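You operate a simulated robot arm through the tools that you are given. There is no shell and no other tool.

You run a simulated two-armed robot. Do the job below in one go: nothing can be reset, and whatever is moved stays where it is left.

## Task
Plug monitor one into port one; dock and monitor on, input DOCK.
Fine: drop nothing; the other monitor stays as it is.

Only the result counts: the job must be done as asked and must still hold three seconds after the hand-in. Knocking over, shifting, dropping, spilling or breaking anything else fails it.

## Robot
Two 7-joint arms with fingered hands on one trunk that stands fixed in place. Base frame: the origin is at the foot of the trunk, x ahead of it, y to its left, z up; the work surface is at about z = 0.733. Units: m, degrees, N and s.
The left shoulder is at [0.04, 0.183, 1.119], the right one opposite. With the tool pointing down near the work surface each hand reaches from about 0.26 to 0.76 m from the base axis, measured 20 degrees to its own side. Payload 4 kg a hand.
Tool frame (each hand has its own): the origin (TCP) lies between the finger pads and is the grasp point; the fingertips stand 0.026 m ahead of it; z points along the fingers, y is the line along which they close. The gripper opens to 0.132 m; its body begins 0.073 m behind the TCP. The gripper is a hand of 4 fingers: y runs from the thumb to the fingers, the wrist lies at [0, 0, -0.224] in the tool frame, and closing takes about 1.5 s.
Orientation is that of the tool frame in the base frame, as a unit quaternion [w, x, y, z]. With the fingers straight down and closing along the base's y, the tool's x points along the base's -x, its y along +y and its z along -z.

## Interface
- The arms move only by the tool arm_command. It takes "left_rows", "right_rows" or both (then of equal length, played together; a hand with none holds still); each is a list of rows, each a list of 6 numbers: the shift along the tool's x, y, z in m, then the turn, a rotation vector about the tool's x, y, z in degrees. In form: [[tx, ty, tz, rx, ry, rz], ...]. A call has 1 to 20 rows; each row shifts and turns the commanded pose from where the row before left it, along the tool's axes as they then stand. "left_gripper" and "right_gripper" are, for a hand that has rows, the opening, from 0 (shut) to 1 (fully open), set as the call begins (left out, the last holds). Each row takes 0.2 s and may step no farther than 0.05 m and 8.6 degrees from the row before; otherwise, or with a gripper value out of range, the whole call is refused. A pose out of reach is approached as far as the arm can. The call stops where the force on the tool passes 60 N (or 10 N more than at its start, if that is more) or the arm is blocked; 0.2 s more then pass. Each finger travels about 0.045 m/s and halts on what it meets, pressing with about 28 N; the grip force reading is that of the motor and also rises with nothing between the fingers. The clock runs only during rows and for 0.2 s after the last one: add rows that do not move to give the fingers time. It gives the time, the measured TCP pose, the force on the tool (base axes), the opening and the grip force at its end, in the units of the frame above (readings bear some noise), with the torque about the TCP (base axes, N m) and any sound that the robot's microphone picked up, and new pictures: "pictures" is both (left out), scene, wrist or none (wrist: the cameras of the hands that moved).
- Cameras (640 x 400 px; columns grow to the right, rows downward): "scene" is now at [0.1197, -0.0347, 1.336]; the picture's right is [-0.57, -0.82, 0.01], its down [-0.27, 0.18, -0.95] and it looks along [0.77, -0.55, -0.32] (base axes); focal length 321 px, centre (320, 200). "left" rides on the left gripper at [-0.068, 0.002, -0.097] in its tool frame; the picture's right is [-0.03, -1.00, 0.00], its down [0.82, -0.02, -0.58] and it looks along [0.58, -0.01, 0.82] (tool axes); focal length 270 px, centre (320, 200). "right" rides on the right gripper at [0.068, 0.002, -0.097] in its tool frame; the picture's right is [-0.03, 1.00, 0.00], its down [-0.82, -0.02, -0.58] and it looks along [-0.58, -0.02, 0.82] (tool axes); focal length 270 px, centre (320, 200).
- slide_trunk(by): moves the trunk up (or, below 0, down) by that many m; the arms and the scene camera ride with it, the base frame stays. It gives what a move gives, with no picture.
- finger_targets(finger1, finger2, finger3, thumb_bend, hand): sets how far each is bent, from 0 (flat) to 100 (curled in); at 30 the hand is open as for a grip, at 70 the pads meet at the TCP. One left out holds its place. A second passes; each finger stops where it meets its share of the squeeze, and holds until it gets a number again. A gripper value or a shape takes the hand back. It gives what a move gives, with no picture; readings hold the bend of each and the force on the fingers (four entries, about 0 where the hand has none), thumb and palm.
- grasp_type(shape, hand): the hand has 4 fingers and takes this shape, open, in about a second: jaw (thumb against the fingers, like two jaws); tri (thumb and two fingers); tip (a fingertip pinch); poke (one finger out to press); point (the index stretched); flat (the hand flat); cup (the hand cupped); fist (a fist). The gripper value then closes the fingers along that shape, each until it touches; the sizes above hold for jaw. It gives what a move gives, with no picture.
- pan_tilt(pan, tilt): turns the head with the scene camera to pan (to the left, within 86 degrees either way) and tilt (down, from -29 to 69), counted from straight ahead of the robot (the tilt from the chest, where the trunk bows). It gives what a move gives, and a new picture of the scene camera.
- pixel_to_xyz(camera, pixels): for up to 12 pixels [column, row] of the newest picture of that camera ("zoom" is the newest enlarged one), the place [x, y, z] in the base frame of the surface seen there, good to about 0.003 m, but the place of the scene camera against the robot may be out by one fixed shift of up to 0.025 m in any direction. No time passes.
- enlarge(camera, box): a new picture of the part [left, top, right, bottom] of that camera's present view, enlarged. No time passes.
- close_job(): hands the job in; it is judged then, once.

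Unless the task says otherwise, let go and move clear before handing in.

The tools are called after "Call:" as name(argument=value, ...) on one line, values as JSON. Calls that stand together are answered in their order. arm_command: Moves the arms, as the interface text tells. Its arguments: {"type":"object","properties":{"left_rows":{"type":"array"},"left_gripper":{"type":"number"},"right_rows":{"type":"array"},"right_gripper":{"type":"number"},"pictures":{"type":"string","enum":["both","scene","wrist","none"]}},"required":[]} The other tools are called the same way: slide_trunk (by) moves the trunk up or down; grasp_type (shape, hand) gives the hand a shape; finger_targets (finger1, finger2, finger3, thumb_bend, hand) moves the fingers one by one; pan_tilt (pan, tilt) turns the head that bears the scene camera; pixel_to_xyz (camera, pixels) gives the place of the surface under pixels of a picture; enlarge (camera, box) takes an enlarged picture of a part of a camera's view; close_job () hands the job in.

At the start:

```text
t: 0.0
left_tcp_pos: [0.4588, -0.0232, 1.2057]
left_tool_rot: [0.005, 0.0, 1.0, -0.006]
left_wrist_force: [0.0, -0.5, 1.4]
left_torque: [-0.03, -0.01, -0.03]
left_opening: 0.132
left_grasp_force: 0.0
left_shape: jaw
left_bend: [30.0, 30.0, 30.0, 30.0]
left_finger forces: [0.0, 0.0, 0.0, 0.0, 0.0, 0.1]
right_tcp_pos: [0.4089, -0.5045, 1.1193]
right_tool_rot: [0.004, 0.0, 1.0, -0.005]
right_wrist_force: [-0.6, 0.1, 0.5]
right_torque: [0.0, 0.01, -0.01]
right_opening: 0.1317
right_grasp_force: 0.1
right_shape: jaw
right_bend: [30.0, 30.0, 30.0, 30.0]
right_finger forces: [0.0, 0.0, 0.0, 0.0, 0.1, 0.1]
trunk travel left (down, up): [-0.35, 0.405]
head pan, tilt (commanded): [-35.1, 19.5]
```

scene: 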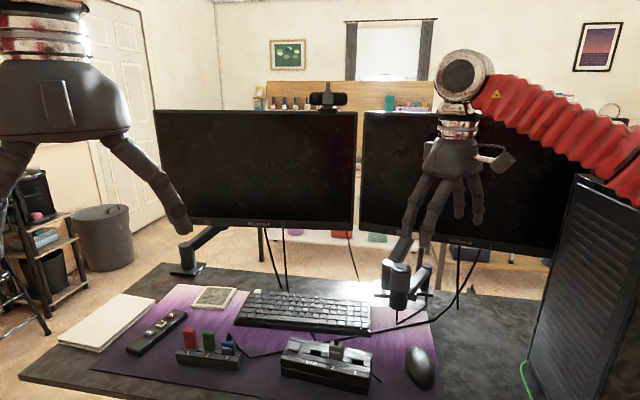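
right: 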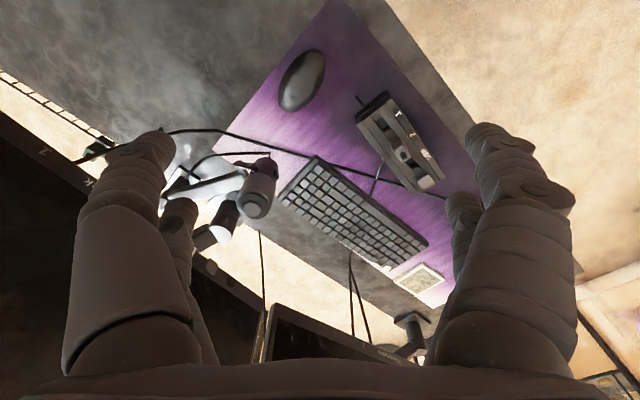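
left: 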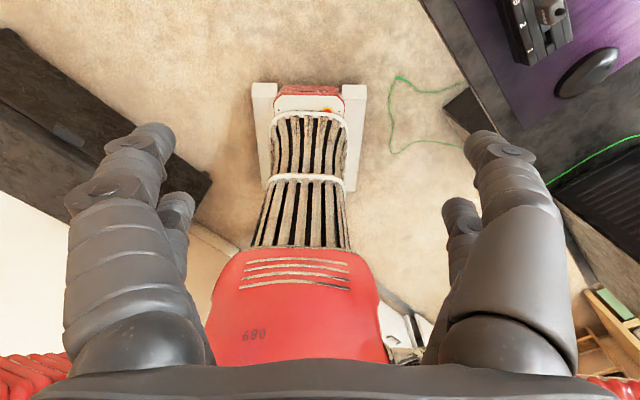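

The scene shows a keyboard, a dock-like box near (325,365), a stand holding red, green and blue plugs near (210,350), and a strip with buttons near (157,335). I'll enlarge these areas before moving anything.

Call:
enlarge(camera="scene", box=[260, 310, 400, 400])

Call:
enlarge(camera="scene", box=[110, 290, 260, 385])

Call:
enlarge(camera="right", box=[320, 80, 480, 200])

Call:
enlarge(camera="scene", box=[150, 200, 560, 330])

```text
4.44 times, centred on (330, 355) of scene
```

zoom: 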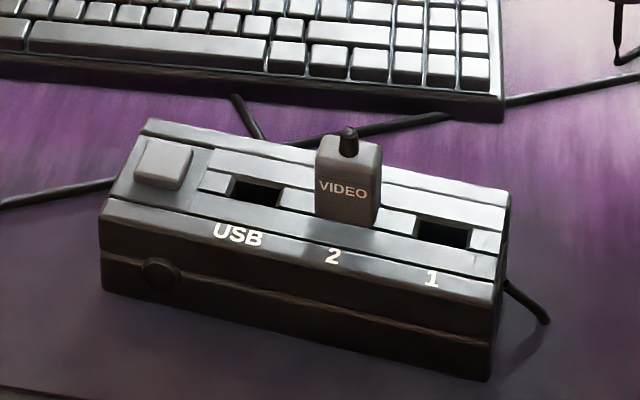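

```text
4.21 times, centred on (185, 338) of scene
```

zoom: 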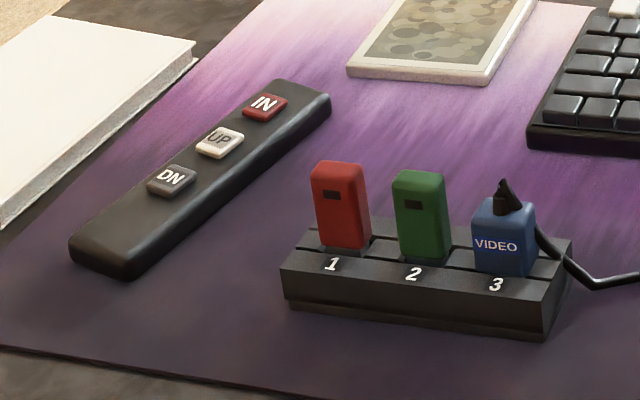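

```text
3.33 times, centred on (400, 140) of right
```

zoom: 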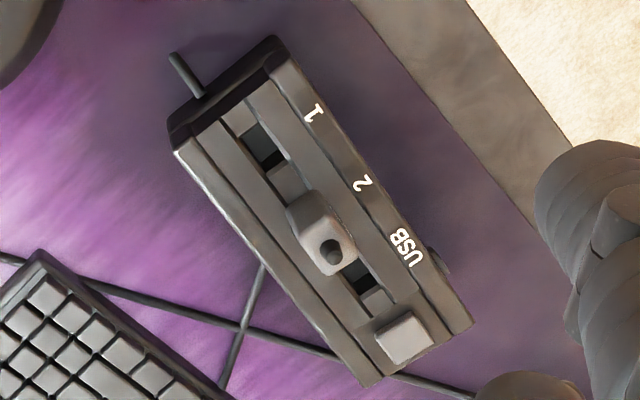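

```text
1.56 times, centred on (355, 265) of scene
```

zoom: 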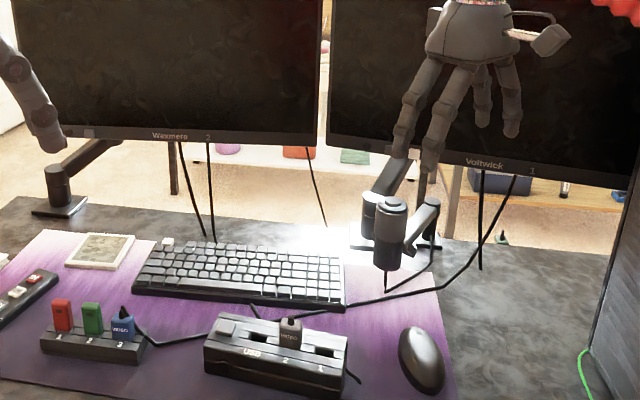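

The holder at (210,350) carries a red stick, a green stick and a blue VIDEO plug with a cable. The dock has a grey VIDEO plug in port 2, with port 1 and USB free, and the bezels read "Wexmere 2" on the left and "Voltwick 1" on the right. I'll turn the head to trace the cables and look at the bezels.

Call:
pan_tilt(pan=-35, tilt=45)

Call:
pan_tilt(pan=-45, tilt=25)

```text
t: 0.9
left_tcp_pos: [0.4603, -0.0236, 1.2069]
left_tool_rot: [0.005, 0.0, 1.0, -0.006]
left_wrist_force: [0.2, 0.7, -0.2]
left_torque: [0.03, 0.02, 0.02]
left_opening: 0.1318
left_grasp_force: 0.1
left_shape: jaw
left_bend: [30.0, 30.0, 30.0, 30.0]
left_finger forces: [0.0, 0.1, 0.0, 0.0, 0.1, 0.0]
right_tcp_pos: [0.4089, -0.5057, 1.1199]
right_tool_rot: [0.004, -0.001, 1.0, -0.006]
right_wrist_force: [0.3, -0.8, -0.7]
right_torque: [0.01, 0.01, 0.02]
right_opening: 0.1319
right_grasp_force: 0.1
right_shape: jaw
right_bend: [30.0, 30.0, 30.0, 30.0]
right_finger forces: [0.0, 0.1, 0.0, 0.0, 0.1, 0.1]
trunk travel left (down, up): [-0.35, 0.405]
head pan, tilt (commanded): [-35.0, 45.0]
```

scene: 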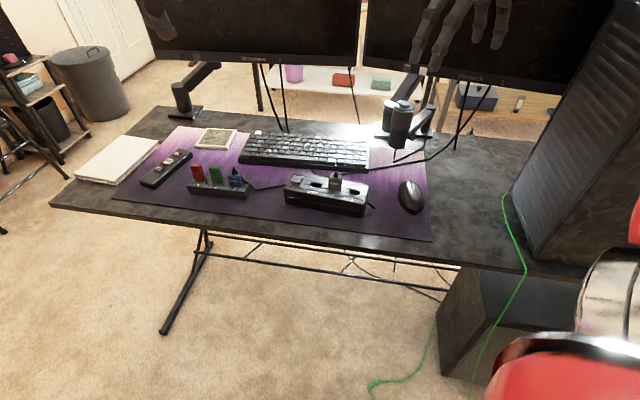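

```text
t: 1.7
left_tcp_pos: [0.4589, -0.0244, 1.2058]
left_tool_rot: [0.004, 0.0, 1.0, -0.006]
left_wrist_force: [-0.5, 0.6, 0.2]
left_torque: [0.0, -0.01, 0.0]
left_opening: 0.1319
left_grasp_force: 0.0
left_shape: jaw
left_bend: [30.0, 30.0, 30.0, 30.0]
left_finger forces: [0.1, 0.0, 0.1, 0.0, 0.1, 0.0]
right_tcp_pos: [0.4089, -0.5044, 1.1204]
right_tool_rot: [0.005, -0.001, 1.0, -0.007]
right_wrist_force: [-0.5, -0.4, -0.5]
right_torque: [0.01, 0.01, 0.01]
right_opening: 0.1318
right_grasp_force: 0.2
right_shape: jaw
right_bend: [30.0, 30.0, 30.0, 30.0]
right_finger forces: [0.0, 0.1, 0.0, 0.1, 0.0, 0.0]
trunk travel left (down, up): [-0.35, 0.405]
head pan, tilt (commanded): [-45.0, 25.0]
```

scene: 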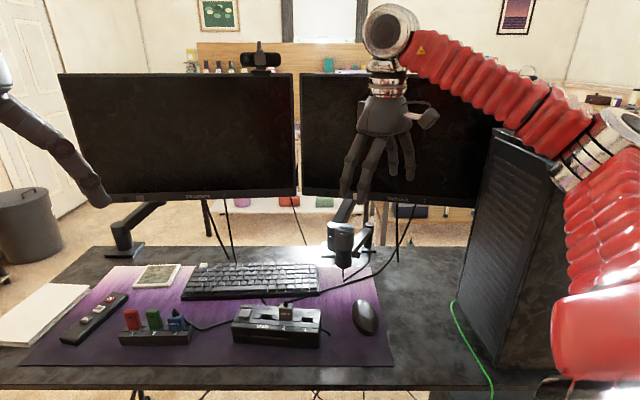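

Call:
enlarge(camera="scene", box=[160, 240, 420, 370])

Call:
enlarge(camera="scene", box=[60, 170, 300, 300])

Call:
enlarge(camera="scene", box=[290, 170, 490, 290])

Call:
pixel_to_xyz(camera="scene", pixels=[[258, 325], [237, 322], [306, 330], [285, 312], [177, 322], [132, 318], [84, 320], [97, 310], [109, 298], [195, 197], [395, 200], [365, 318]])

```text
2.46 times, centred on (290, 305) of scene
```

zoom: 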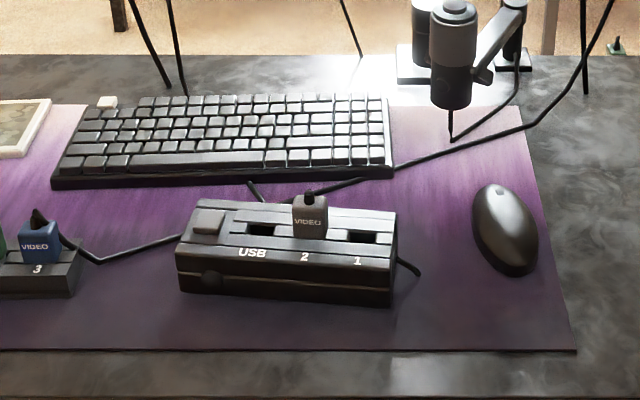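

```text
2.67 times, centred on (180, 235) of scene
```

zoom: 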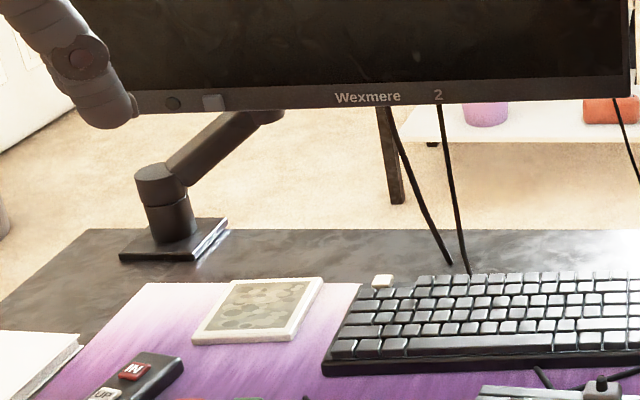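

```text
3.20 times, centred on (390, 230) of scene
```

zoom: 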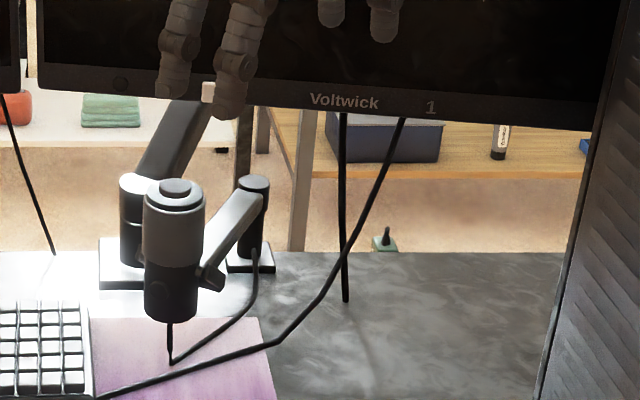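

```text
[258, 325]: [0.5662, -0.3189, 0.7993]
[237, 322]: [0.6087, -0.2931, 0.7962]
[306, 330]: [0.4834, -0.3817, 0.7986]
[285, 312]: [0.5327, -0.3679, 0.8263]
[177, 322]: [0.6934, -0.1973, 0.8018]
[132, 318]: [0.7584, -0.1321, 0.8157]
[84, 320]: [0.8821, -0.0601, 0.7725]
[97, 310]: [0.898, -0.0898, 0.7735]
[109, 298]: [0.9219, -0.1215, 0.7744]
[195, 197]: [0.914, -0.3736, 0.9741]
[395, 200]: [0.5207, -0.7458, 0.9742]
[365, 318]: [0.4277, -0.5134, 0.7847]
```

Cable runs can be seen at (285,300)-(380,285) and (180,330)-(235,320), and each bezel has a round and a square item. I'll zoom tighter on the bezel controls, the dock controls and the cable routes.

Call:
enlarge(camera="scene", box=[300, 180, 440, 220])

Call:
enlarge(camera="scene", box=[90, 180, 230, 230])

Call:
enlarge(camera="scene", box=[225, 290, 335, 355])

Call:
enlarge(camera="scene", box=[50, 280, 200, 360])

Call:
enlarge(camera="right", box=[160, 80, 480, 280])

```text
4.57 times, centred on (370, 200) of scene
```

zoom: 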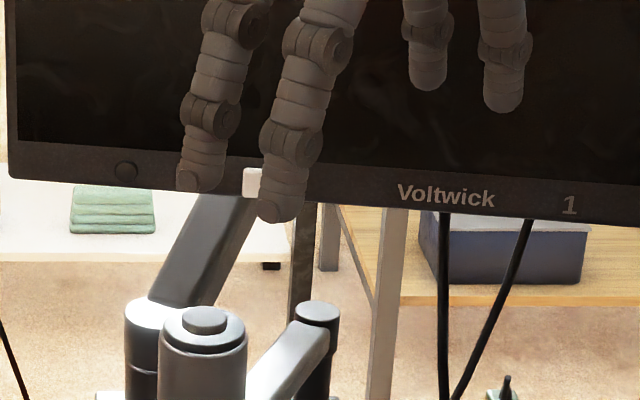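

```text
4.57 times, centred on (160, 205) of scene
```

zoom: 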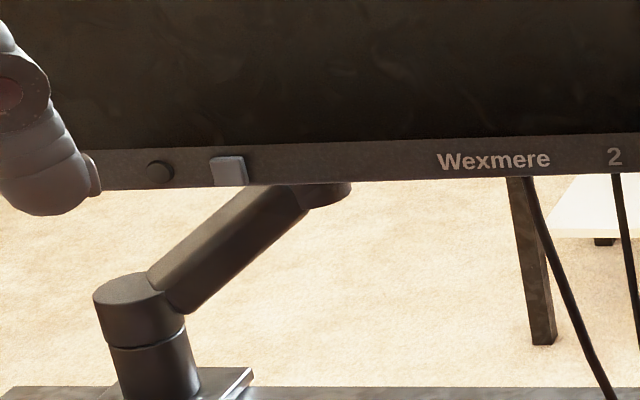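

```text
5.82 times, centred on (280, 322) of scene
```

zoom: 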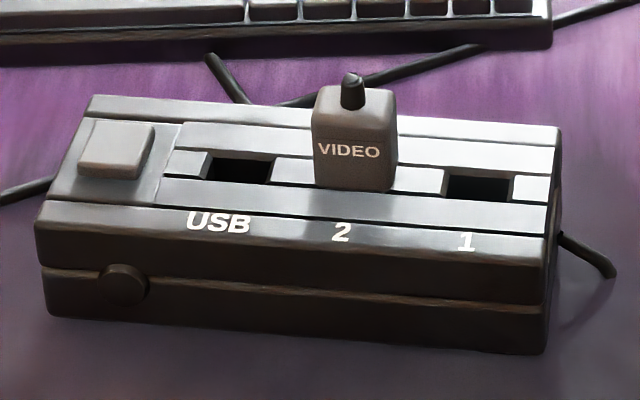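

```text
4.27 times, centred on (125, 320) of scene
```

zoom: 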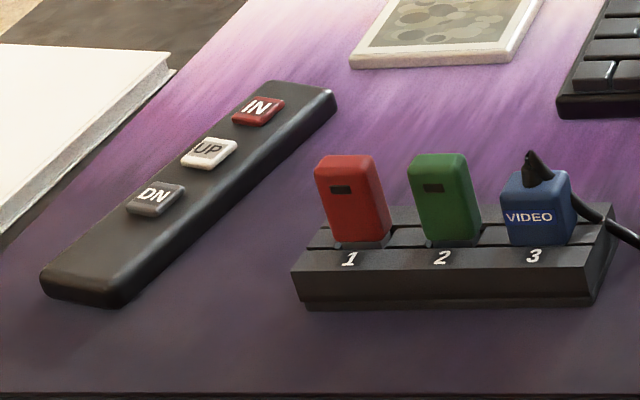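

```text
2.00 times, centred on (320, 180) of right
```

zoom: 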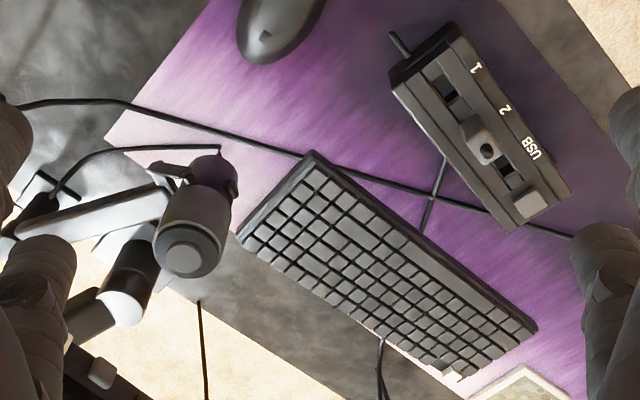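

From above, the right camera's zoom shows monitor 1's cable crossing behind the dock at (430,190) and carrying on towards the blue plug, while another cable from the keyboard side reaches the dock's back. I'll take 3D points from the wrist camera, which has no shift, and compare them with the scene camera.

Call:
pixel_to_xyz(camera="zoom", pixels=[[443, 90], [455, 102], [487, 150], [507, 170], [530, 205], [400, 80], [460, 30], [515, 228], [568, 190], [430, 190], [320, 190], [150, 110]])

Call:
enlarge(camera="scene", box=[225, 290, 335, 355])

Call:
pixel_to_xyz(camera="zoom", pixels=[[478, 188], [355, 95], [240, 170], [115, 150], [95, 98], [557, 130], [545, 232], [38, 215], [127, 285], [320, 180], [390, 180], [315, 100]])

```text
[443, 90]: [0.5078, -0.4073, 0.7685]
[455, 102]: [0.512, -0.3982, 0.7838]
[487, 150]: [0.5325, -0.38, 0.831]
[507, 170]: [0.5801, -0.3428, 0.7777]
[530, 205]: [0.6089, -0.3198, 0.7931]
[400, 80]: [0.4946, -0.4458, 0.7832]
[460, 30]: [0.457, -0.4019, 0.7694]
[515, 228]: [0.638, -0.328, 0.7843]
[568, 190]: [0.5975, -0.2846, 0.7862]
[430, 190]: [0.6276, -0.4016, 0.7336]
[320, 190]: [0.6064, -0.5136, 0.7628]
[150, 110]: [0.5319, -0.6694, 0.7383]
```

```text
5.82 times, centred on (280, 322) of scene
```

zoom: 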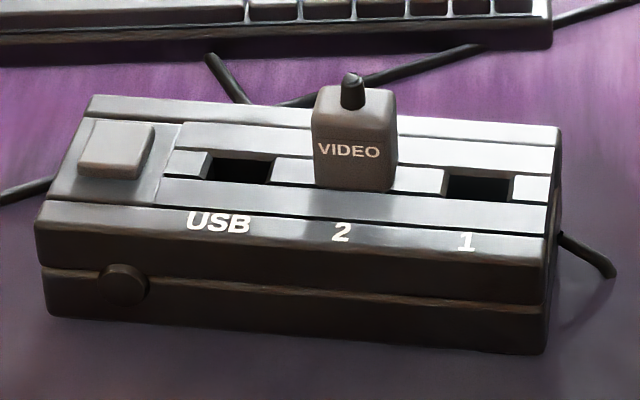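

```text
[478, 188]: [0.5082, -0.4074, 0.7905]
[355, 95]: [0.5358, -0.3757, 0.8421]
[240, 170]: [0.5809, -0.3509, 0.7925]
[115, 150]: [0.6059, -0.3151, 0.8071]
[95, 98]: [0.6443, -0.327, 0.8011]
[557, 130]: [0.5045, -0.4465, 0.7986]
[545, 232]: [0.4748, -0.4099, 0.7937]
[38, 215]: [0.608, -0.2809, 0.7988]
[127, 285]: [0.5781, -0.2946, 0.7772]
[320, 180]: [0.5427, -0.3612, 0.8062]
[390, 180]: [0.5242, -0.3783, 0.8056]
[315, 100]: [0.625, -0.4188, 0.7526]
```

The wrist and scene readings of the dock corners differ by about (+0.009, +0.001, +0.015), so true position is scene minus that shift. Next I'll measure the holder and blue plug at (177,322), the strip, and the Voltwick bezel.

Call:
enlarge(camera="scene", box=[110, 300, 200, 355])

Call:
pixel_to_xyz(camera="scene", pixels=[[355, 196], [327, 194], [390, 197], [310, 190], [486, 208], [270, 335], [118, 338], [190, 341]])

```text
7.11 times, centred on (155, 328) of scene
```

zoom: 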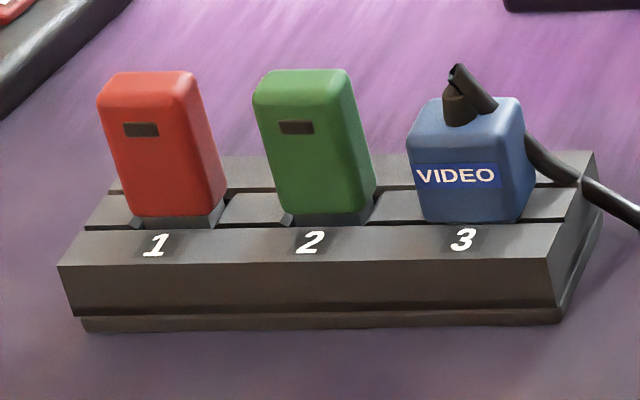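

```text
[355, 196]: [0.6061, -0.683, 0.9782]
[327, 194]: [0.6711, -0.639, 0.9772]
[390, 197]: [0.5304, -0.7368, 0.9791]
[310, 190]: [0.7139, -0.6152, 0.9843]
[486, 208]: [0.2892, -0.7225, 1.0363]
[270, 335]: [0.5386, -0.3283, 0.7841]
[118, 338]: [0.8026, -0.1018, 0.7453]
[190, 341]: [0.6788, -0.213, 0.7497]
```

The zoom shows the blue plug at (465,160) with its boot at (468,95), seated in slot 3. I'll measure the corners of the plug and holder.

Call:
pixel_to_xyz(camera="zoom", pixels=[[430, 216], [512, 216], [412, 158], [505, 158], [435, 105], [516, 102], [62, 264], [547, 258], [592, 155], [458, 78], [455, 100], [530, 180]])

Call:
enlarge(camera="scene", box=[50, 285, 130, 350])

Call:
pixel_to_xyz(camera="zoom", pixels=[[270, 290], [370, 205], [460, 115], [100, 360], [510, 70], [280, 280]])

```text
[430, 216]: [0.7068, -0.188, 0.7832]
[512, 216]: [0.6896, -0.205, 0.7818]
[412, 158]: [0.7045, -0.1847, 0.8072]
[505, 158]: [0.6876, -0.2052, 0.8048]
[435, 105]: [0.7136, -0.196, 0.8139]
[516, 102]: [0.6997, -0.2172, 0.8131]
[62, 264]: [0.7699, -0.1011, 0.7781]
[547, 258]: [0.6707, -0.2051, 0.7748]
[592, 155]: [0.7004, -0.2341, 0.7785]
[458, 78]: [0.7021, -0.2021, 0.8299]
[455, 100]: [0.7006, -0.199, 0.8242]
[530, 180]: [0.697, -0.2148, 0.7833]
```

```text
6.15 times, centred on (90, 318) of scene
```

zoom: 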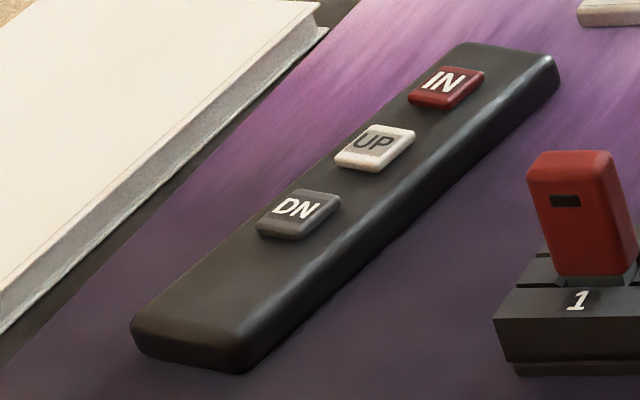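

```text
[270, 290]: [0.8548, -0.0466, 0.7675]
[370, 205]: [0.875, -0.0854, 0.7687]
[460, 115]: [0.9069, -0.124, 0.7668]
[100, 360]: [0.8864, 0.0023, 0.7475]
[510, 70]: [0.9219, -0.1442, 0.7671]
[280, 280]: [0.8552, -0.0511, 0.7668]
```

The blue plug's body is about 25 mm wide and stands about 35 mm above the holder. I'll locate the digits in the right camera (tips near (150,140), (180,210), (490,140), (462,205)) to learn the hand's layout.

Call:
pixel_to_xyz(camera="right", pixels=[[150, 140], [180, 205], [487, 135], [460, 205], [140, 240], [500, 260], [185, 260], [455, 230], [130, 340], [510, 340]])

Call:
grasp_type(shape="tip", hand="right")

Call:
enlarge(camera="right", box=[0, 0, 640, 400])

```text
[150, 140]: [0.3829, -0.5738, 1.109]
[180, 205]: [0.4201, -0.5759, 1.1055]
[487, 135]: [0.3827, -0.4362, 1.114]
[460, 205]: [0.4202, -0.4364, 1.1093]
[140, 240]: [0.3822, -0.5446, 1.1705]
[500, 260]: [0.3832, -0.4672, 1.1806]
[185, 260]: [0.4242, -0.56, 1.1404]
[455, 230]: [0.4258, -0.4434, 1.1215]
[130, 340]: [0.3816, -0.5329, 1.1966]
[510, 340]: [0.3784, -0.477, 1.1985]
```

```text
t: 2.6
left_tcp_pos: [0.459, -0.0238, 1.2067]
left_tool_rot: [0.005, 0.0, 1.0, -0.007]
left_wrist_force: [0.4, 0.0, -0.5]
left_torque: [-0.03, -0.01, 0.0]
left_opening: 0.1323
left_grasp_force: 0.1
left_shape: jaw
left_bend: [30.0, 30.0, 30.0, 30.0]
left_finger forces: [0.1, 0.0, 0.1, 0.1, 0.1, 0.0]
right_tcp_pos: [0.4083, -0.5053, 1.1206]
right_tool_rot: [0.005, 0.0, 1.0, -0.006]
right_wrist_force: [0.3, -0.9, 0.0]
right_torque: [0.02, 0.03, 0.02]
right_opening: 0.1321
right_grasp_force: 0.1
right_shape: tip
right_bend: [30.0, 30.0, 30.0, 30.0]
right_finger forces: [0.0, 0.0, 0.0, 0.1, 0.0, 0.1]
trunk travel left (down, up): [-0.35, 0.405]
head pan, tilt (commanded): [-45.0, 25.0]
```

```text
1.00 times, centred on (320, 200) of right (not enlarged: the box is as wide or as high as the picture)
```

zoom: 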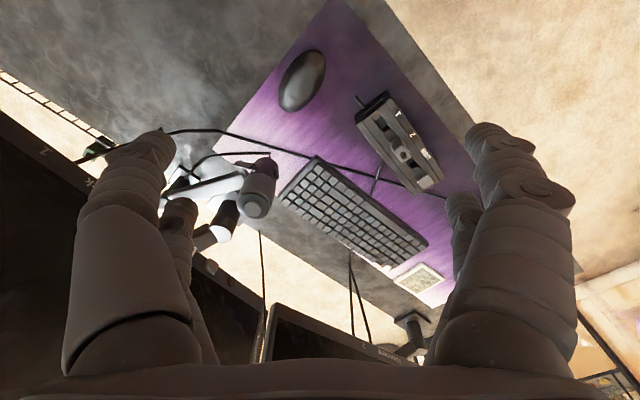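

The digits sit two by two at about ±0.019 m along the tool's x. I'll close the hand in the air in the "tip" shape to see which digits meet.

Call:
arm_command(right_rows=[[0, 0, 0, 0, 0, 0], [0, 0, 0, 0, 0, 0], [0, 0, 0, 0, 0, 0], [0, 0, 0, 0, 0, 0], [0, 0, 0, 0, 0, 0], [0, 0, 0, 0, 0, 0], [0, 0, 0, 0, 0, 0], [0, 0, 0, 0, 0, 0]], right_gripper=0, pictures="both")

```text
t: 4.4
left_tcp_pos: [0.4584, -0.0238, 1.2069]
left_tool_rot: [0.004, -0.001, 1.0, -0.006]
left_wrist_force: [-0.4, -0.5, 1.1]
left_torque: [0.04, 0.02, -0.01]
left_opening: 0.1322
left_grasp_force: 0.1
left_shape: jaw
left_bend: [30.0, 30.0, 30.0, 30.0]
left_finger forces: [0.1, 0.0, 0.0, 0.0, 0.0, 0.1]
right_tcp_pos: [0.4088, -0.5054, 1.1197]
right_tool_rot: [0.005, 0.0, 1.0, -0.005]
right_wrist_force: [0.1, -0.7, -0.1]
right_torque: [-0.01, -0.03, 0.01]
right_opening: 0.0
right_grasp_force: 15.2
right_shape: tip
right_bend: [61.0, 62.0, 62.0, 70.0]
right_finger forces: [0.1, 0.0, 0.0, 0.0, 0.1, 0.0]
trunk travel left (down, up): [-0.35, 0.405]
head pan, tilt (commanded): [-45.0, 25.0]
```

scene: 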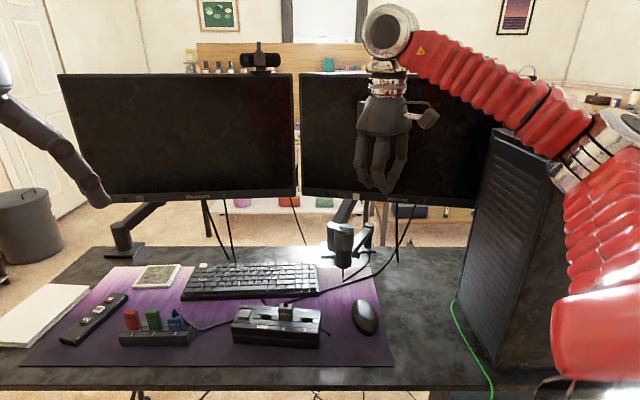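
right: 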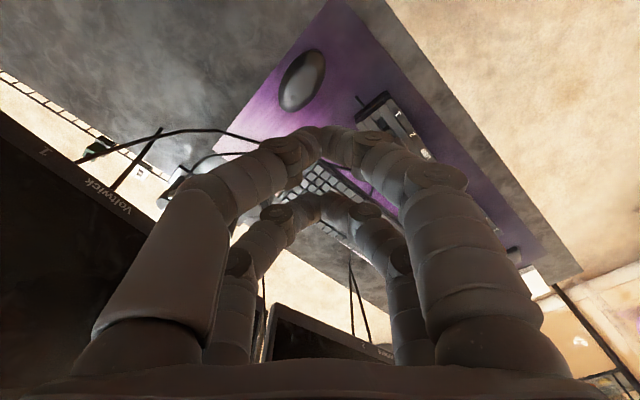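

All four digits close as two facing pairs 38 mm apart, so a single pair must pinch the 25 mm plug. I'll bend digits one at a time to learn which number belongs to which.

Call:
finger_targets(hand="right", finger1=20)

Call:
enlarge(camera="right", box=[0, 0, 640, 400])

Call:
finger_targets(hand="right", thumb_bend=20)

Call:
enlarge(camera="right", box=[0, 0, 640, 400])

```text
t: 5.4
left_tcp_pos: [0.4592, -0.0237, 1.2078]
left_tool_rot: [0.004, 0.001, 1.0, -0.006]
left_wrist_force: [-0.9, -0.2, -0.1]
left_torque: [-0.05, -0.02, 0.0]
left_opening: 0.132
left_grasp_force: 0.0
left_shape: jaw
left_bend: [30.0, 30.0, 30.0, 30.0]
left_finger forces: [0.0, 0.0, 0.1, 0.0, 0.0, 0.0]
right_tcp_pos: [0.4085, -0.5059, 1.1194]
right_tool_rot: [0.004, 0.0, 1.0, -0.006]
right_wrist_force: [-0.9, -0.1, -0.4]
right_torque: [0.03, -0.03, 0.0]
right_opening: 0.0538
right_grasp_force: 0.1
right_shape: fingers
right_bend: [20.0, 62.0, 62.0, 75.0]
right_finger forces: [0.0, 0.0, 0.0, 0.0, 0.1, 0.0]
trunk travel left (down, up): [-0.35, 0.405]
head pan, tilt (commanded): [-45.0, 25.0]
```

```text
1.00 times, centred on (320, 200) of right (not enlarged: the box is as wide or as high as the picture)
```

zoom: 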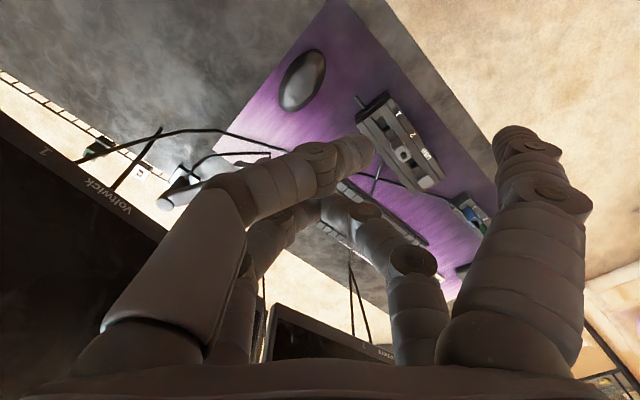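

```text
t: 6.4
left_tcp_pos: [0.46, -0.0246, 1.2075]
left_tool_rot: [0.005, 0.0, 1.0, -0.006]
left_wrist_force: [0.1, 0.3, -0.2]
left_torque: [-0.02, 0.0, 0.0]
left_opening: 0.1317
left_grasp_force: 0.2
left_shape: jaw
left_bend: [30.0, 30.0, 30.0, 30.0]
left_finger forces: [0.1, 0.0, 0.0, 0.0, 0.0, 0.0]
right_tcp_pos: [0.4084, -0.5057, 1.1196]
right_tool_rot: [0.005, 0.0, 1.0, -0.007]
right_wrist_force: [0.1, 0.3, -0.4]
right_torque: [0.01, 0.0, -0.02]
right_opening: 0.1533
right_grasp_force: 0.1
right_shape: fingers
right_bend: [20.0, 62.0, 62.0, 20.0]
right_finger forces: [0.0, 0.1, 0.1, 0.0, 0.0, 0.1]
trunk travel left (down, up): [-0.35, 0.405]
head pan, tilt (commanded): [-45.0, 25.0]
```

```text
1.00 times, centred on (320, 200) of right (not enlarged: the box is as wide or as high as the picture)
```

zoom: 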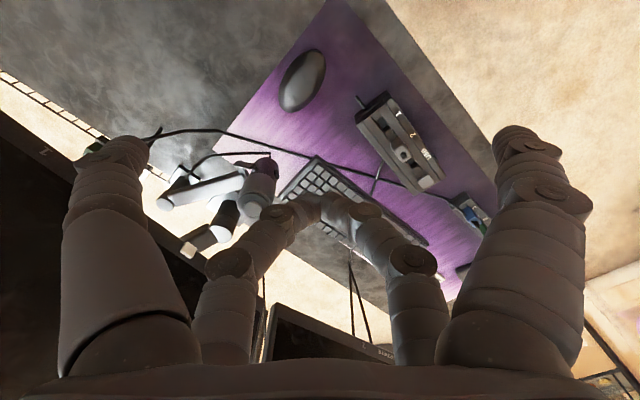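

Finger1 and the thumb form the pair nearer the camera (+x), and fingers 2 and 3 form the far pair. Before acting I'll reopen the hand, move it back from the monitor and look closely at the Voltwick bezel.

Call:
grasp_type(shape="poke", hand="right")

Call:
arm_command(right_rows=[[0.04, 0, -0.02, 0, 0, 0], [0.04, 0, -0.02, 0, 0, 0], [0.04, 0, 0, 0, 0, 0]], pictures="both")

Call:
enlarge(camera="scene", box=[300, 170, 440, 220])

```text
t: 7.3
left_tcp_pos: [0.4591, -0.0253, 1.207]
left_tool_rot: [0.004, 0.0, 1.0, -0.007]
left_wrist_force: [-0.4, -0.4, -0.3]
left_torque: [0.0, 0.01, 0.01]
left_opening: 0.1319
left_grasp_force: 0.1
left_shape: jaw
left_bend: [30.0, 30.0, 30.0, 30.0]
left_finger forces: [0.0, 0.0, 0.1, 0.0, 0.0, 0.0]
right_tcp_pos: [0.4088, -0.5049, 1.1194]
right_tool_rot: [0.003, 0.0, 1.0, -0.006]
right_wrist_force: [-0.4, 0.0, 0.0]
right_torque: [0.01, -0.02, -0.01]
right_opening: 0.0002
right_grasp_force: 0.0
right_shape: poke
right_bend: [100.0, 100.0, 100.0, 34.0]
right_finger forces: [0.0, 0.0, 0.0, 0.0, 0.1, 0.0]
trunk travel left (down, up): [-0.35, 0.405]
head pan, tilt (commanded): [-45.0, 25.0]
```

```text
t: 8.1
left_tcp_pos: [0.4694, -0.0393, 1.2024]
left_tool_rot: [-0.001, 0.0, 1.0, 0.001]
left_wrist_force: [-0.8, -0.8, -0.2]
left_torque: [0.05, 0.04, 0.02]
left_opening: 0.1322
left_grasp_force: 0.1
left_shape: jaw
left_bend: [30.0, 30.0, 30.0, 30.0]
left_finger forces: [0.0, 0.1, 0.1, 0.0, 0.0, 0.0]
right_tcp_pos: [0.3721, -0.4908, 1.1234]
right_tool_rot: [0.001, 0.0, 1.0, 0.002]
right_wrist_force: [0.5, -0.7, -1.0]
right_torque: [0.02, 0.03, 0.01]
right_opening: 0.0
right_grasp_force: 0.1
right_shape: poke
right_bend: [100.0, 100.0, 100.0, 34.0]
right_finger forces: [0.0, 0.0, 0.1, 0.0, 0.0, 0.0]
right hand out of reach, approached as far as the arm can: row 1, 2, 3
trunk travel left (down, up): [-0.35, 0.405]
head pan, tilt (commanded): [-45.0, 25.0]
```

scene: 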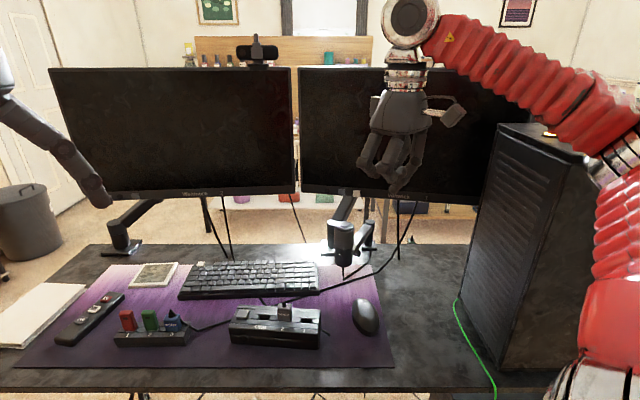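
right: 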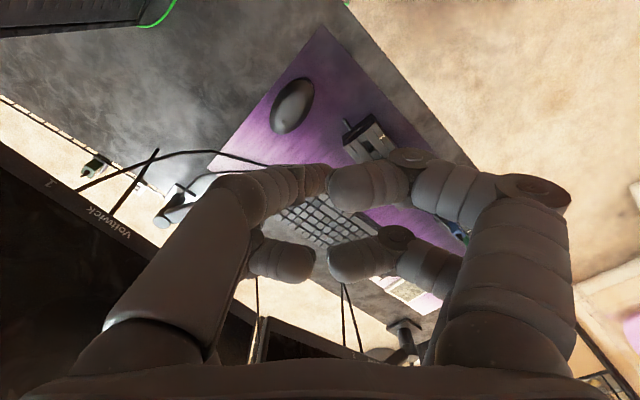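

```text
4.57 times, centred on (370, 195) of scene
```

zoom: 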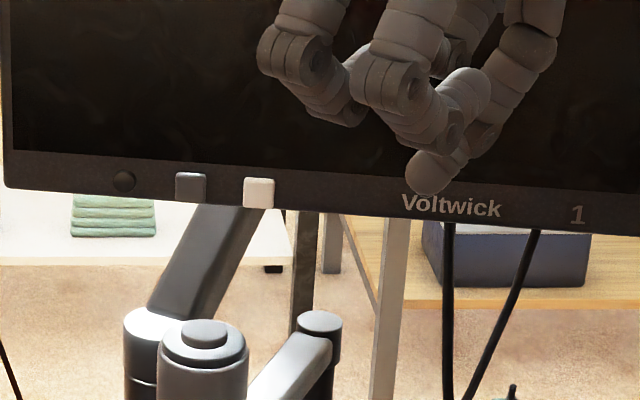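

Voltwick's bezel has a round item at zoom (125,180), a dark square at (190,187) and a white square at (258,192). I'll zoom further for icons on both bezels and refresh the 3D points.

Call:
enlarge(camera="scene", box=[318, 182, 368, 207])

Call:
pixel_to_xyz(camera="zoom", pixels=[[110, 150], [300, 170], [490, 190], [400, 150], [200, 130]])

Call:
enlarge(camera="scene", box=[95, 180, 165, 215])

Call:
enlarge(camera="right", box=[20, 130, 200, 250])

```text
12.80 times, centred on (343, 194) of scene
```

zoom: 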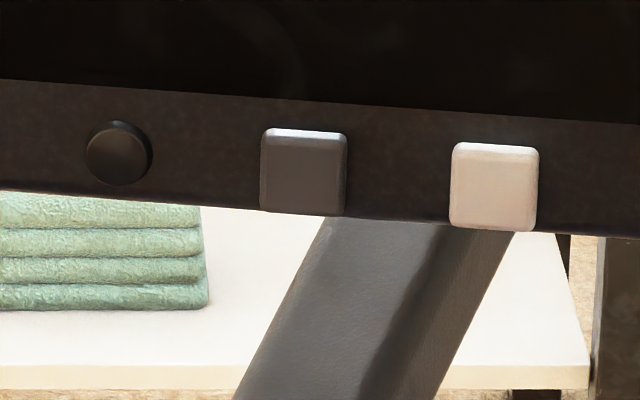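

```text
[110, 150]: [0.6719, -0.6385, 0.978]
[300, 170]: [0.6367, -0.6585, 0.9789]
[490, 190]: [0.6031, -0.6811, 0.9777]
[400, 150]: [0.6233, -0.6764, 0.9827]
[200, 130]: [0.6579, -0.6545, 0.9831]
```

```text
9.14 times, centred on (130, 198) of scene
```

zoom: 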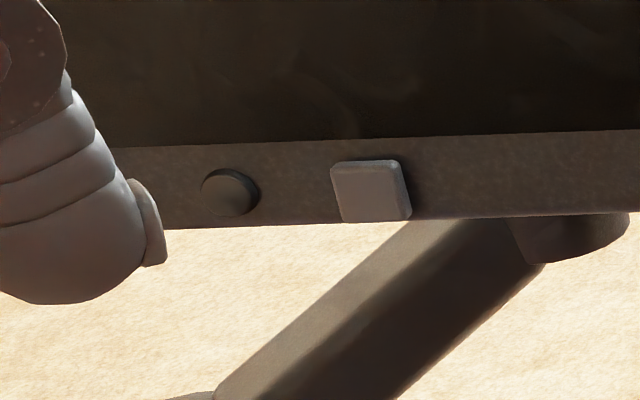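

```text
3.33 times, centred on (110, 190) of right
```

zoom: 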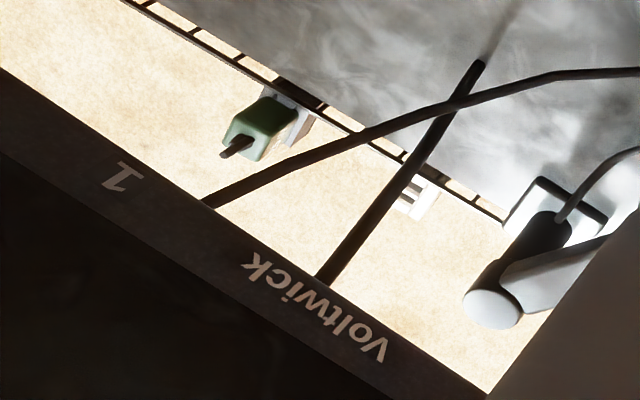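

The buttons carry no labels, so the round LED should tell me the result of a press. I'll look closely at the poke shape to find which digit sticks out, and get its tip location.

Call:
enlarge(camera="scene", box=[340, 80, 480, 205])

Call:
pixel_to_xyz(camera="right", pixels=[[320, 180], [250, 195], [290, 262], [340, 190], [400, 170], [350, 260], [160, 280]])

Call:
grasp_type(shape="point", hand="right")

Call:
enlarge(camera="right", box=[0, 0, 640, 400])

Call:
enlarge(camera="scene", box=[340, 80, 480, 205])

```text
3.20 times, centred on (410, 142) of scene
```

zoom: 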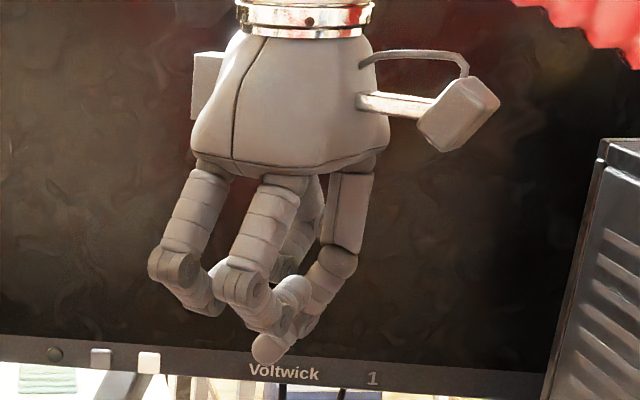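

```text
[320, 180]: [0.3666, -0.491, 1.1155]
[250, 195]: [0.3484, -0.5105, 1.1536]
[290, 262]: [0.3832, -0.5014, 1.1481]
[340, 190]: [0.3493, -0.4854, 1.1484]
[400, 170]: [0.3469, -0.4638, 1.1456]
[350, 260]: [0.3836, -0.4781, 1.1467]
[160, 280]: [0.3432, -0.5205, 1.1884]
```

```text
t: 9.0
left_tcp_pos: [0.4694, -0.0362, 1.2028]
left_tool_rot: [0.0, 0.0, 1.0, 0.0]
left_wrist_force: [-0.2, -0.3, 0.5]
left_torque: [-0.02, -0.01, 0.05]
left_opening: 0.1318
left_grasp_force: 0.0
left_shape: jaw
left_bend: [30.0, 30.0, 30.0, 30.0]
left_finger forces: [0.1, 0.0, 0.0, 0.1, 0.1, 0.0]
right_tcp_pos: [0.371, -0.4884, 1.1249]
right_tool_rot: [-0.001, 0.0, 1.0, 0.0]
right_wrist_force: [0.0, -1.9, -0.6]
right_torque: [0.04, 0.0, 0.0]
right_opening: 0.0001
right_grasp_force: 0.0
right_shape: point
right_bend: [24.0, 99.0, 100.0, 39.0]
right_finger forces: [0.1, 0.0, 0.1, 0.1, 0.0, 0.0]
trunk travel left (down, up): [-0.35, 0.405]
head pan, tilt (commanded): [-45.0, 25.0]
```

```text
1.00 times, centred on (320, 200) of right (not enlarged: the box is as wide or as high as the picture)
```

zoom: 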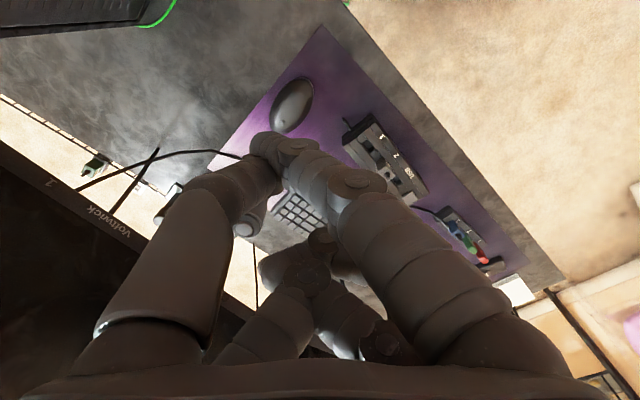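

```text
3.20 times, centred on (410, 142) of scene
```

zoom: 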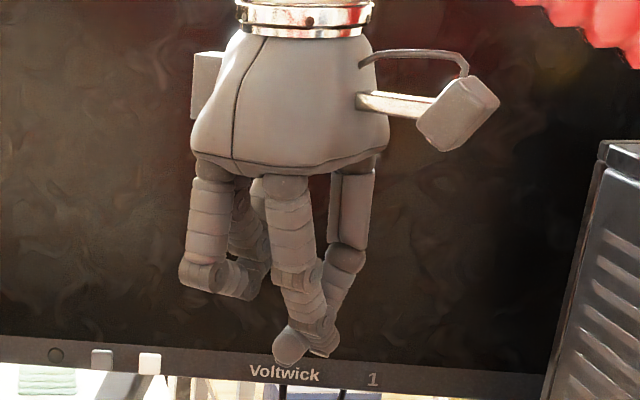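

In the "point" shape, finger1 reaches lowest, at zoom (285,345). I'll locate its tip relative to the TCP.

Call:
pixel_to_xyz(camera="zoom", pixels=[[285, 350], [290, 340], [318, 345], [305, 320], [290, 215], [215, 270]])

Call:
pixel_to_xyz(camera="right", pixels=[[265, 148], [285, 140], [300, 152], [350, 185], [240, 190], [270, 135]])

```text
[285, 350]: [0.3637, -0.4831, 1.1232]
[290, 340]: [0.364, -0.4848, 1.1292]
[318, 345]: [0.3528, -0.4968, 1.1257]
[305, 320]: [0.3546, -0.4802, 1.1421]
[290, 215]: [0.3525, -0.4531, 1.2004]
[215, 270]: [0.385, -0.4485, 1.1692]
```

```text
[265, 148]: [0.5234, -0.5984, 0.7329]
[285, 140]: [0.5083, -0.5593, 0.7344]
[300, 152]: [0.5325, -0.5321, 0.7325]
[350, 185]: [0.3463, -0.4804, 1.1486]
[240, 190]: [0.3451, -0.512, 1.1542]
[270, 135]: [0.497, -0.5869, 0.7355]
```

The saved "right" picture predates the last shape change, so I'll return to "poke" and take fresh pictures with a still row, then measure the poking tip and the obstacles.

Call:
grasp_type(shape="poke", hand="right")

Call:
arm_command(right_rows=[[0, 0, 0, 0, 0, 0], [0, 0, 0, 0, 0, 0]], pictures="both")

Call:
pixel_to_xyz(camera="scene", pixels=[[341, 226], [342, 262], [365, 235], [365, 310], [250, 265], [185, 290], [316, 290], [500, 135], [470, 330], [255, 48], [396, 192], [45, 300]])

Call:
enlarge(camera="scene", box=[340, 80, 480, 205])

Call:
pixel_to_xyz(camera="zoom", pixels=[[265, 355], [267, 345], [290, 290], [240, 290], [190, 290], [320, 270]])

```text
t: 9.9
left_tcp_pos: [0.4703, -0.0373, 1.2024]
left_tool_rot: [0.0, 0.0, 1.0, 0.0]
left_wrist_force: [0.3, 0.7, 0.2]
left_torque: [-0.01, 0.05, 0.01]
left_opening: 0.1322
left_grasp_force: 0.1
left_shape: jaw
left_bend: [30.0, 30.0, 30.0, 30.0]
left_finger forces: [0.0, 0.1, 0.0, 0.0, 0.1, 0.0]
right_tcp_pos: [0.3713, -0.4892, 1.1249]
right_tool_rot: [0.0, -0.001, 1.0, 0.001]
right_wrist_force: [-0.1, -0.4, 0.0]
right_torque: [-0.01, 0.0, 0.01]
right_opening: 0.0
right_grasp_force: 0.0
right_shape: poke
right_bend: [100.0, 100.0, 100.0, 34.0]
right_finger forces: [0.0, 0.0, 0.0, 0.2, 0.0, 0.0]
trunk travel left (down, up): [-0.35, 0.405]
head pan, tilt (commanded): [-45.0, 25.0]
```

```text
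t: 10.5
left_tcp_pos: [0.4685, -0.0379, 1.2024]
left_tool_rot: [0.001, 0.0, 1.0, 0.0]
left_wrist_force: [0.0, 0.8, -0.5]
left_torque: [0.01, 0.01, -0.01]
left_opening: 0.1321
left_grasp_force: 0.0
left_shape: jaw
left_bend: [30.0, 30.0, 30.0, 30.0]
left_finger forces: [0.0, 0.0, 0.0, 0.0, 0.0, 0.0]
right_tcp_pos: [0.372, -0.488, 1.1249]
right_tool_rot: [0.0, 0.0, 1.0, -0.001]
right_wrist_force: [0.1, 0.0, -0.1]
right_torque: [0.04, 0.02, 0.05]
right_opening: 0.0
right_grasp_force: 0.0
right_shape: poke
right_bend: [100.0, 100.0, 100.0, 34.0]
right_finger forces: [0.1, 0.0, 0.0, 0.0, 0.0, 0.0]
trunk travel left (down, up): [-0.35, 0.405]
head pan, tilt (commanded): [-45.0, 25.0]
```

scene: 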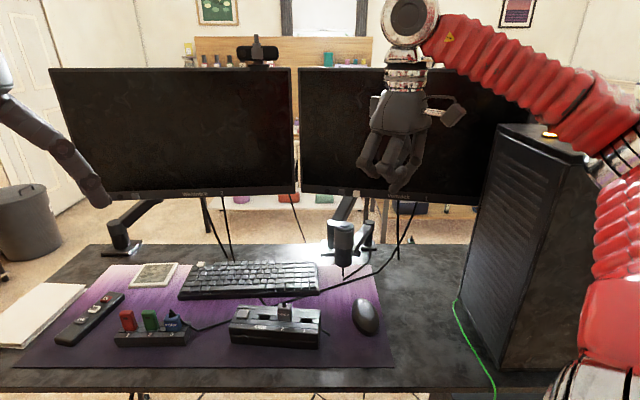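
right: 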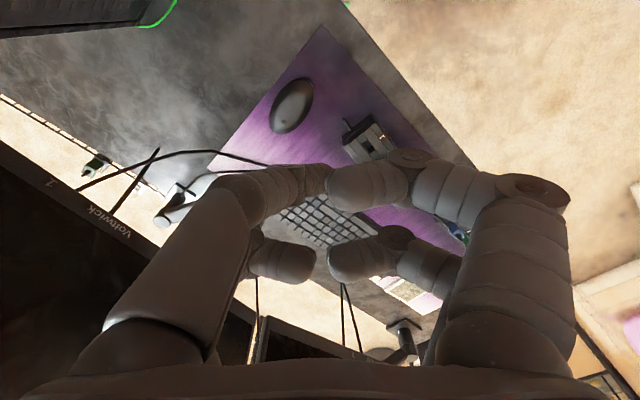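

```text
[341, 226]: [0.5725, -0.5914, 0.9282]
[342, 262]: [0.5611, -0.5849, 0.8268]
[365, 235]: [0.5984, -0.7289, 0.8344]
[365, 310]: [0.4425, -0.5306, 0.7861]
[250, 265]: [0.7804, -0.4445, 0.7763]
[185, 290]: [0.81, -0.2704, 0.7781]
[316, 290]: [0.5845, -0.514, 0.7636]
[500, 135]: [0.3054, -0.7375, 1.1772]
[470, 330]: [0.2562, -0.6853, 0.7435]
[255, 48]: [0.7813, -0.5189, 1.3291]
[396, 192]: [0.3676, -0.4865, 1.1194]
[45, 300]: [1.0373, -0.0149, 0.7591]
```

```text
3.20 times, centred on (410, 142) of scene
```

zoom: 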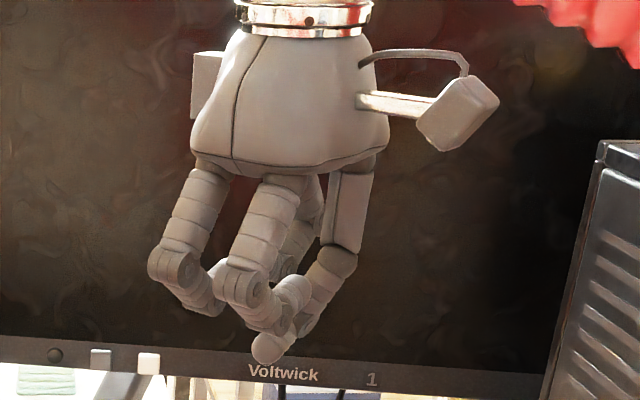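

```text
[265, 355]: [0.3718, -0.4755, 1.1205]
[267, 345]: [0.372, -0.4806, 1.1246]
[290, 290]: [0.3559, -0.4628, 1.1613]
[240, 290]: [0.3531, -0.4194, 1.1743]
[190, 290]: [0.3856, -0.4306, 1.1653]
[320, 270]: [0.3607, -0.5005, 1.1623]
```

The poke tip lies close to the tool axis about 0.022 m ahead of the TCP, and the mic top is near (0.564,-0.592,0.913), which I must avoid. I'll move the right hand above the dock's power button and yaw it to line up with the dock.

Call:
arm_command(right_rows=[[-0.029, 0.02, 0.015, 0, 0, 0], [-0.029, 0.02, 0.015, 0, 0, 0], [-0.029, 0.02, 0.015, 0, 0, 0], [-0.029, 0.02, 0.015, 0, 0, 0], [-0.029, 0.02, 0.015, 0, 0, 0], [-0.029, 0.02, 0.015, 0, 0, 0], [-0.029, 0.02, 0.015, 0, 0, 0], [-0.029, 0.02, 0.015, 0, 0, 0], [0, 0, 0, 0, 0, -8], [0, 0, 0, 0, 0, -8], [0, 0, 0, 0, 0, -8], [0, 0, 0, 0, 0, -8], [0, 0, 0, 0, 0, -8]], pictures="both")

```text
t: 13.3
left_tcp_pos: [0.4718, -0.0373, 1.201]
left_tool_rot: [-0.001, -0.001, 1.0, 0.001]
left_wrist_force: [0.5, 0.3, -0.6]
left_torque: [-0.05, 0.0, -0.02]
left_opening: 0.1319
left_grasp_force: 0.0
left_shape: jaw
left_bend: [30.0, 30.0, 30.0, 30.0]
left_finger forces: [0.0, 0.0, 0.0, 0.1, 0.0, 0.0]
right_tcp_pos: [0.6052, -0.3303, 1.0032]
right_tool_rot: [-0.001, -0.343, 0.939, 0.0]
right_wrist_force: [0.2, 0.2, 0.0]
right_torque: [0.05, 0.01, -0.02]
right_opening: 0.0
right_grasp_force: 0.1
right_shape: poke
right_bend: [100.0, 100.0, 100.0, 34.0]
right_finger forces: [0.0, 0.1, 0.0, 0.1, 0.0, 0.1]
trunk travel left (down, up): [-0.35, 0.405]
head pan, tilt (commanded): [-45.0, 25.0]
```

scene: 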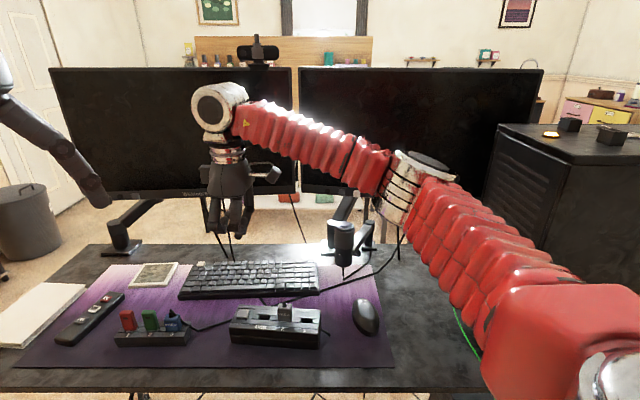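
right: 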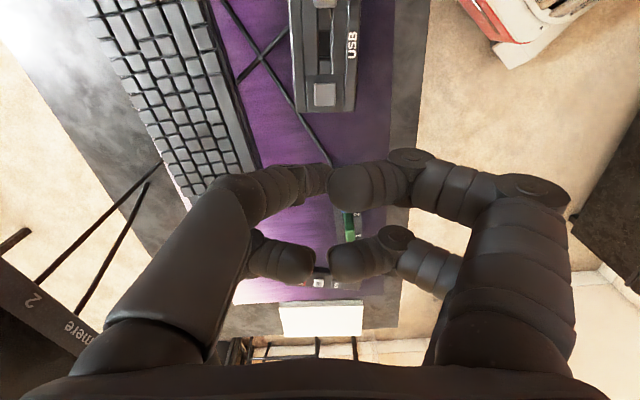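

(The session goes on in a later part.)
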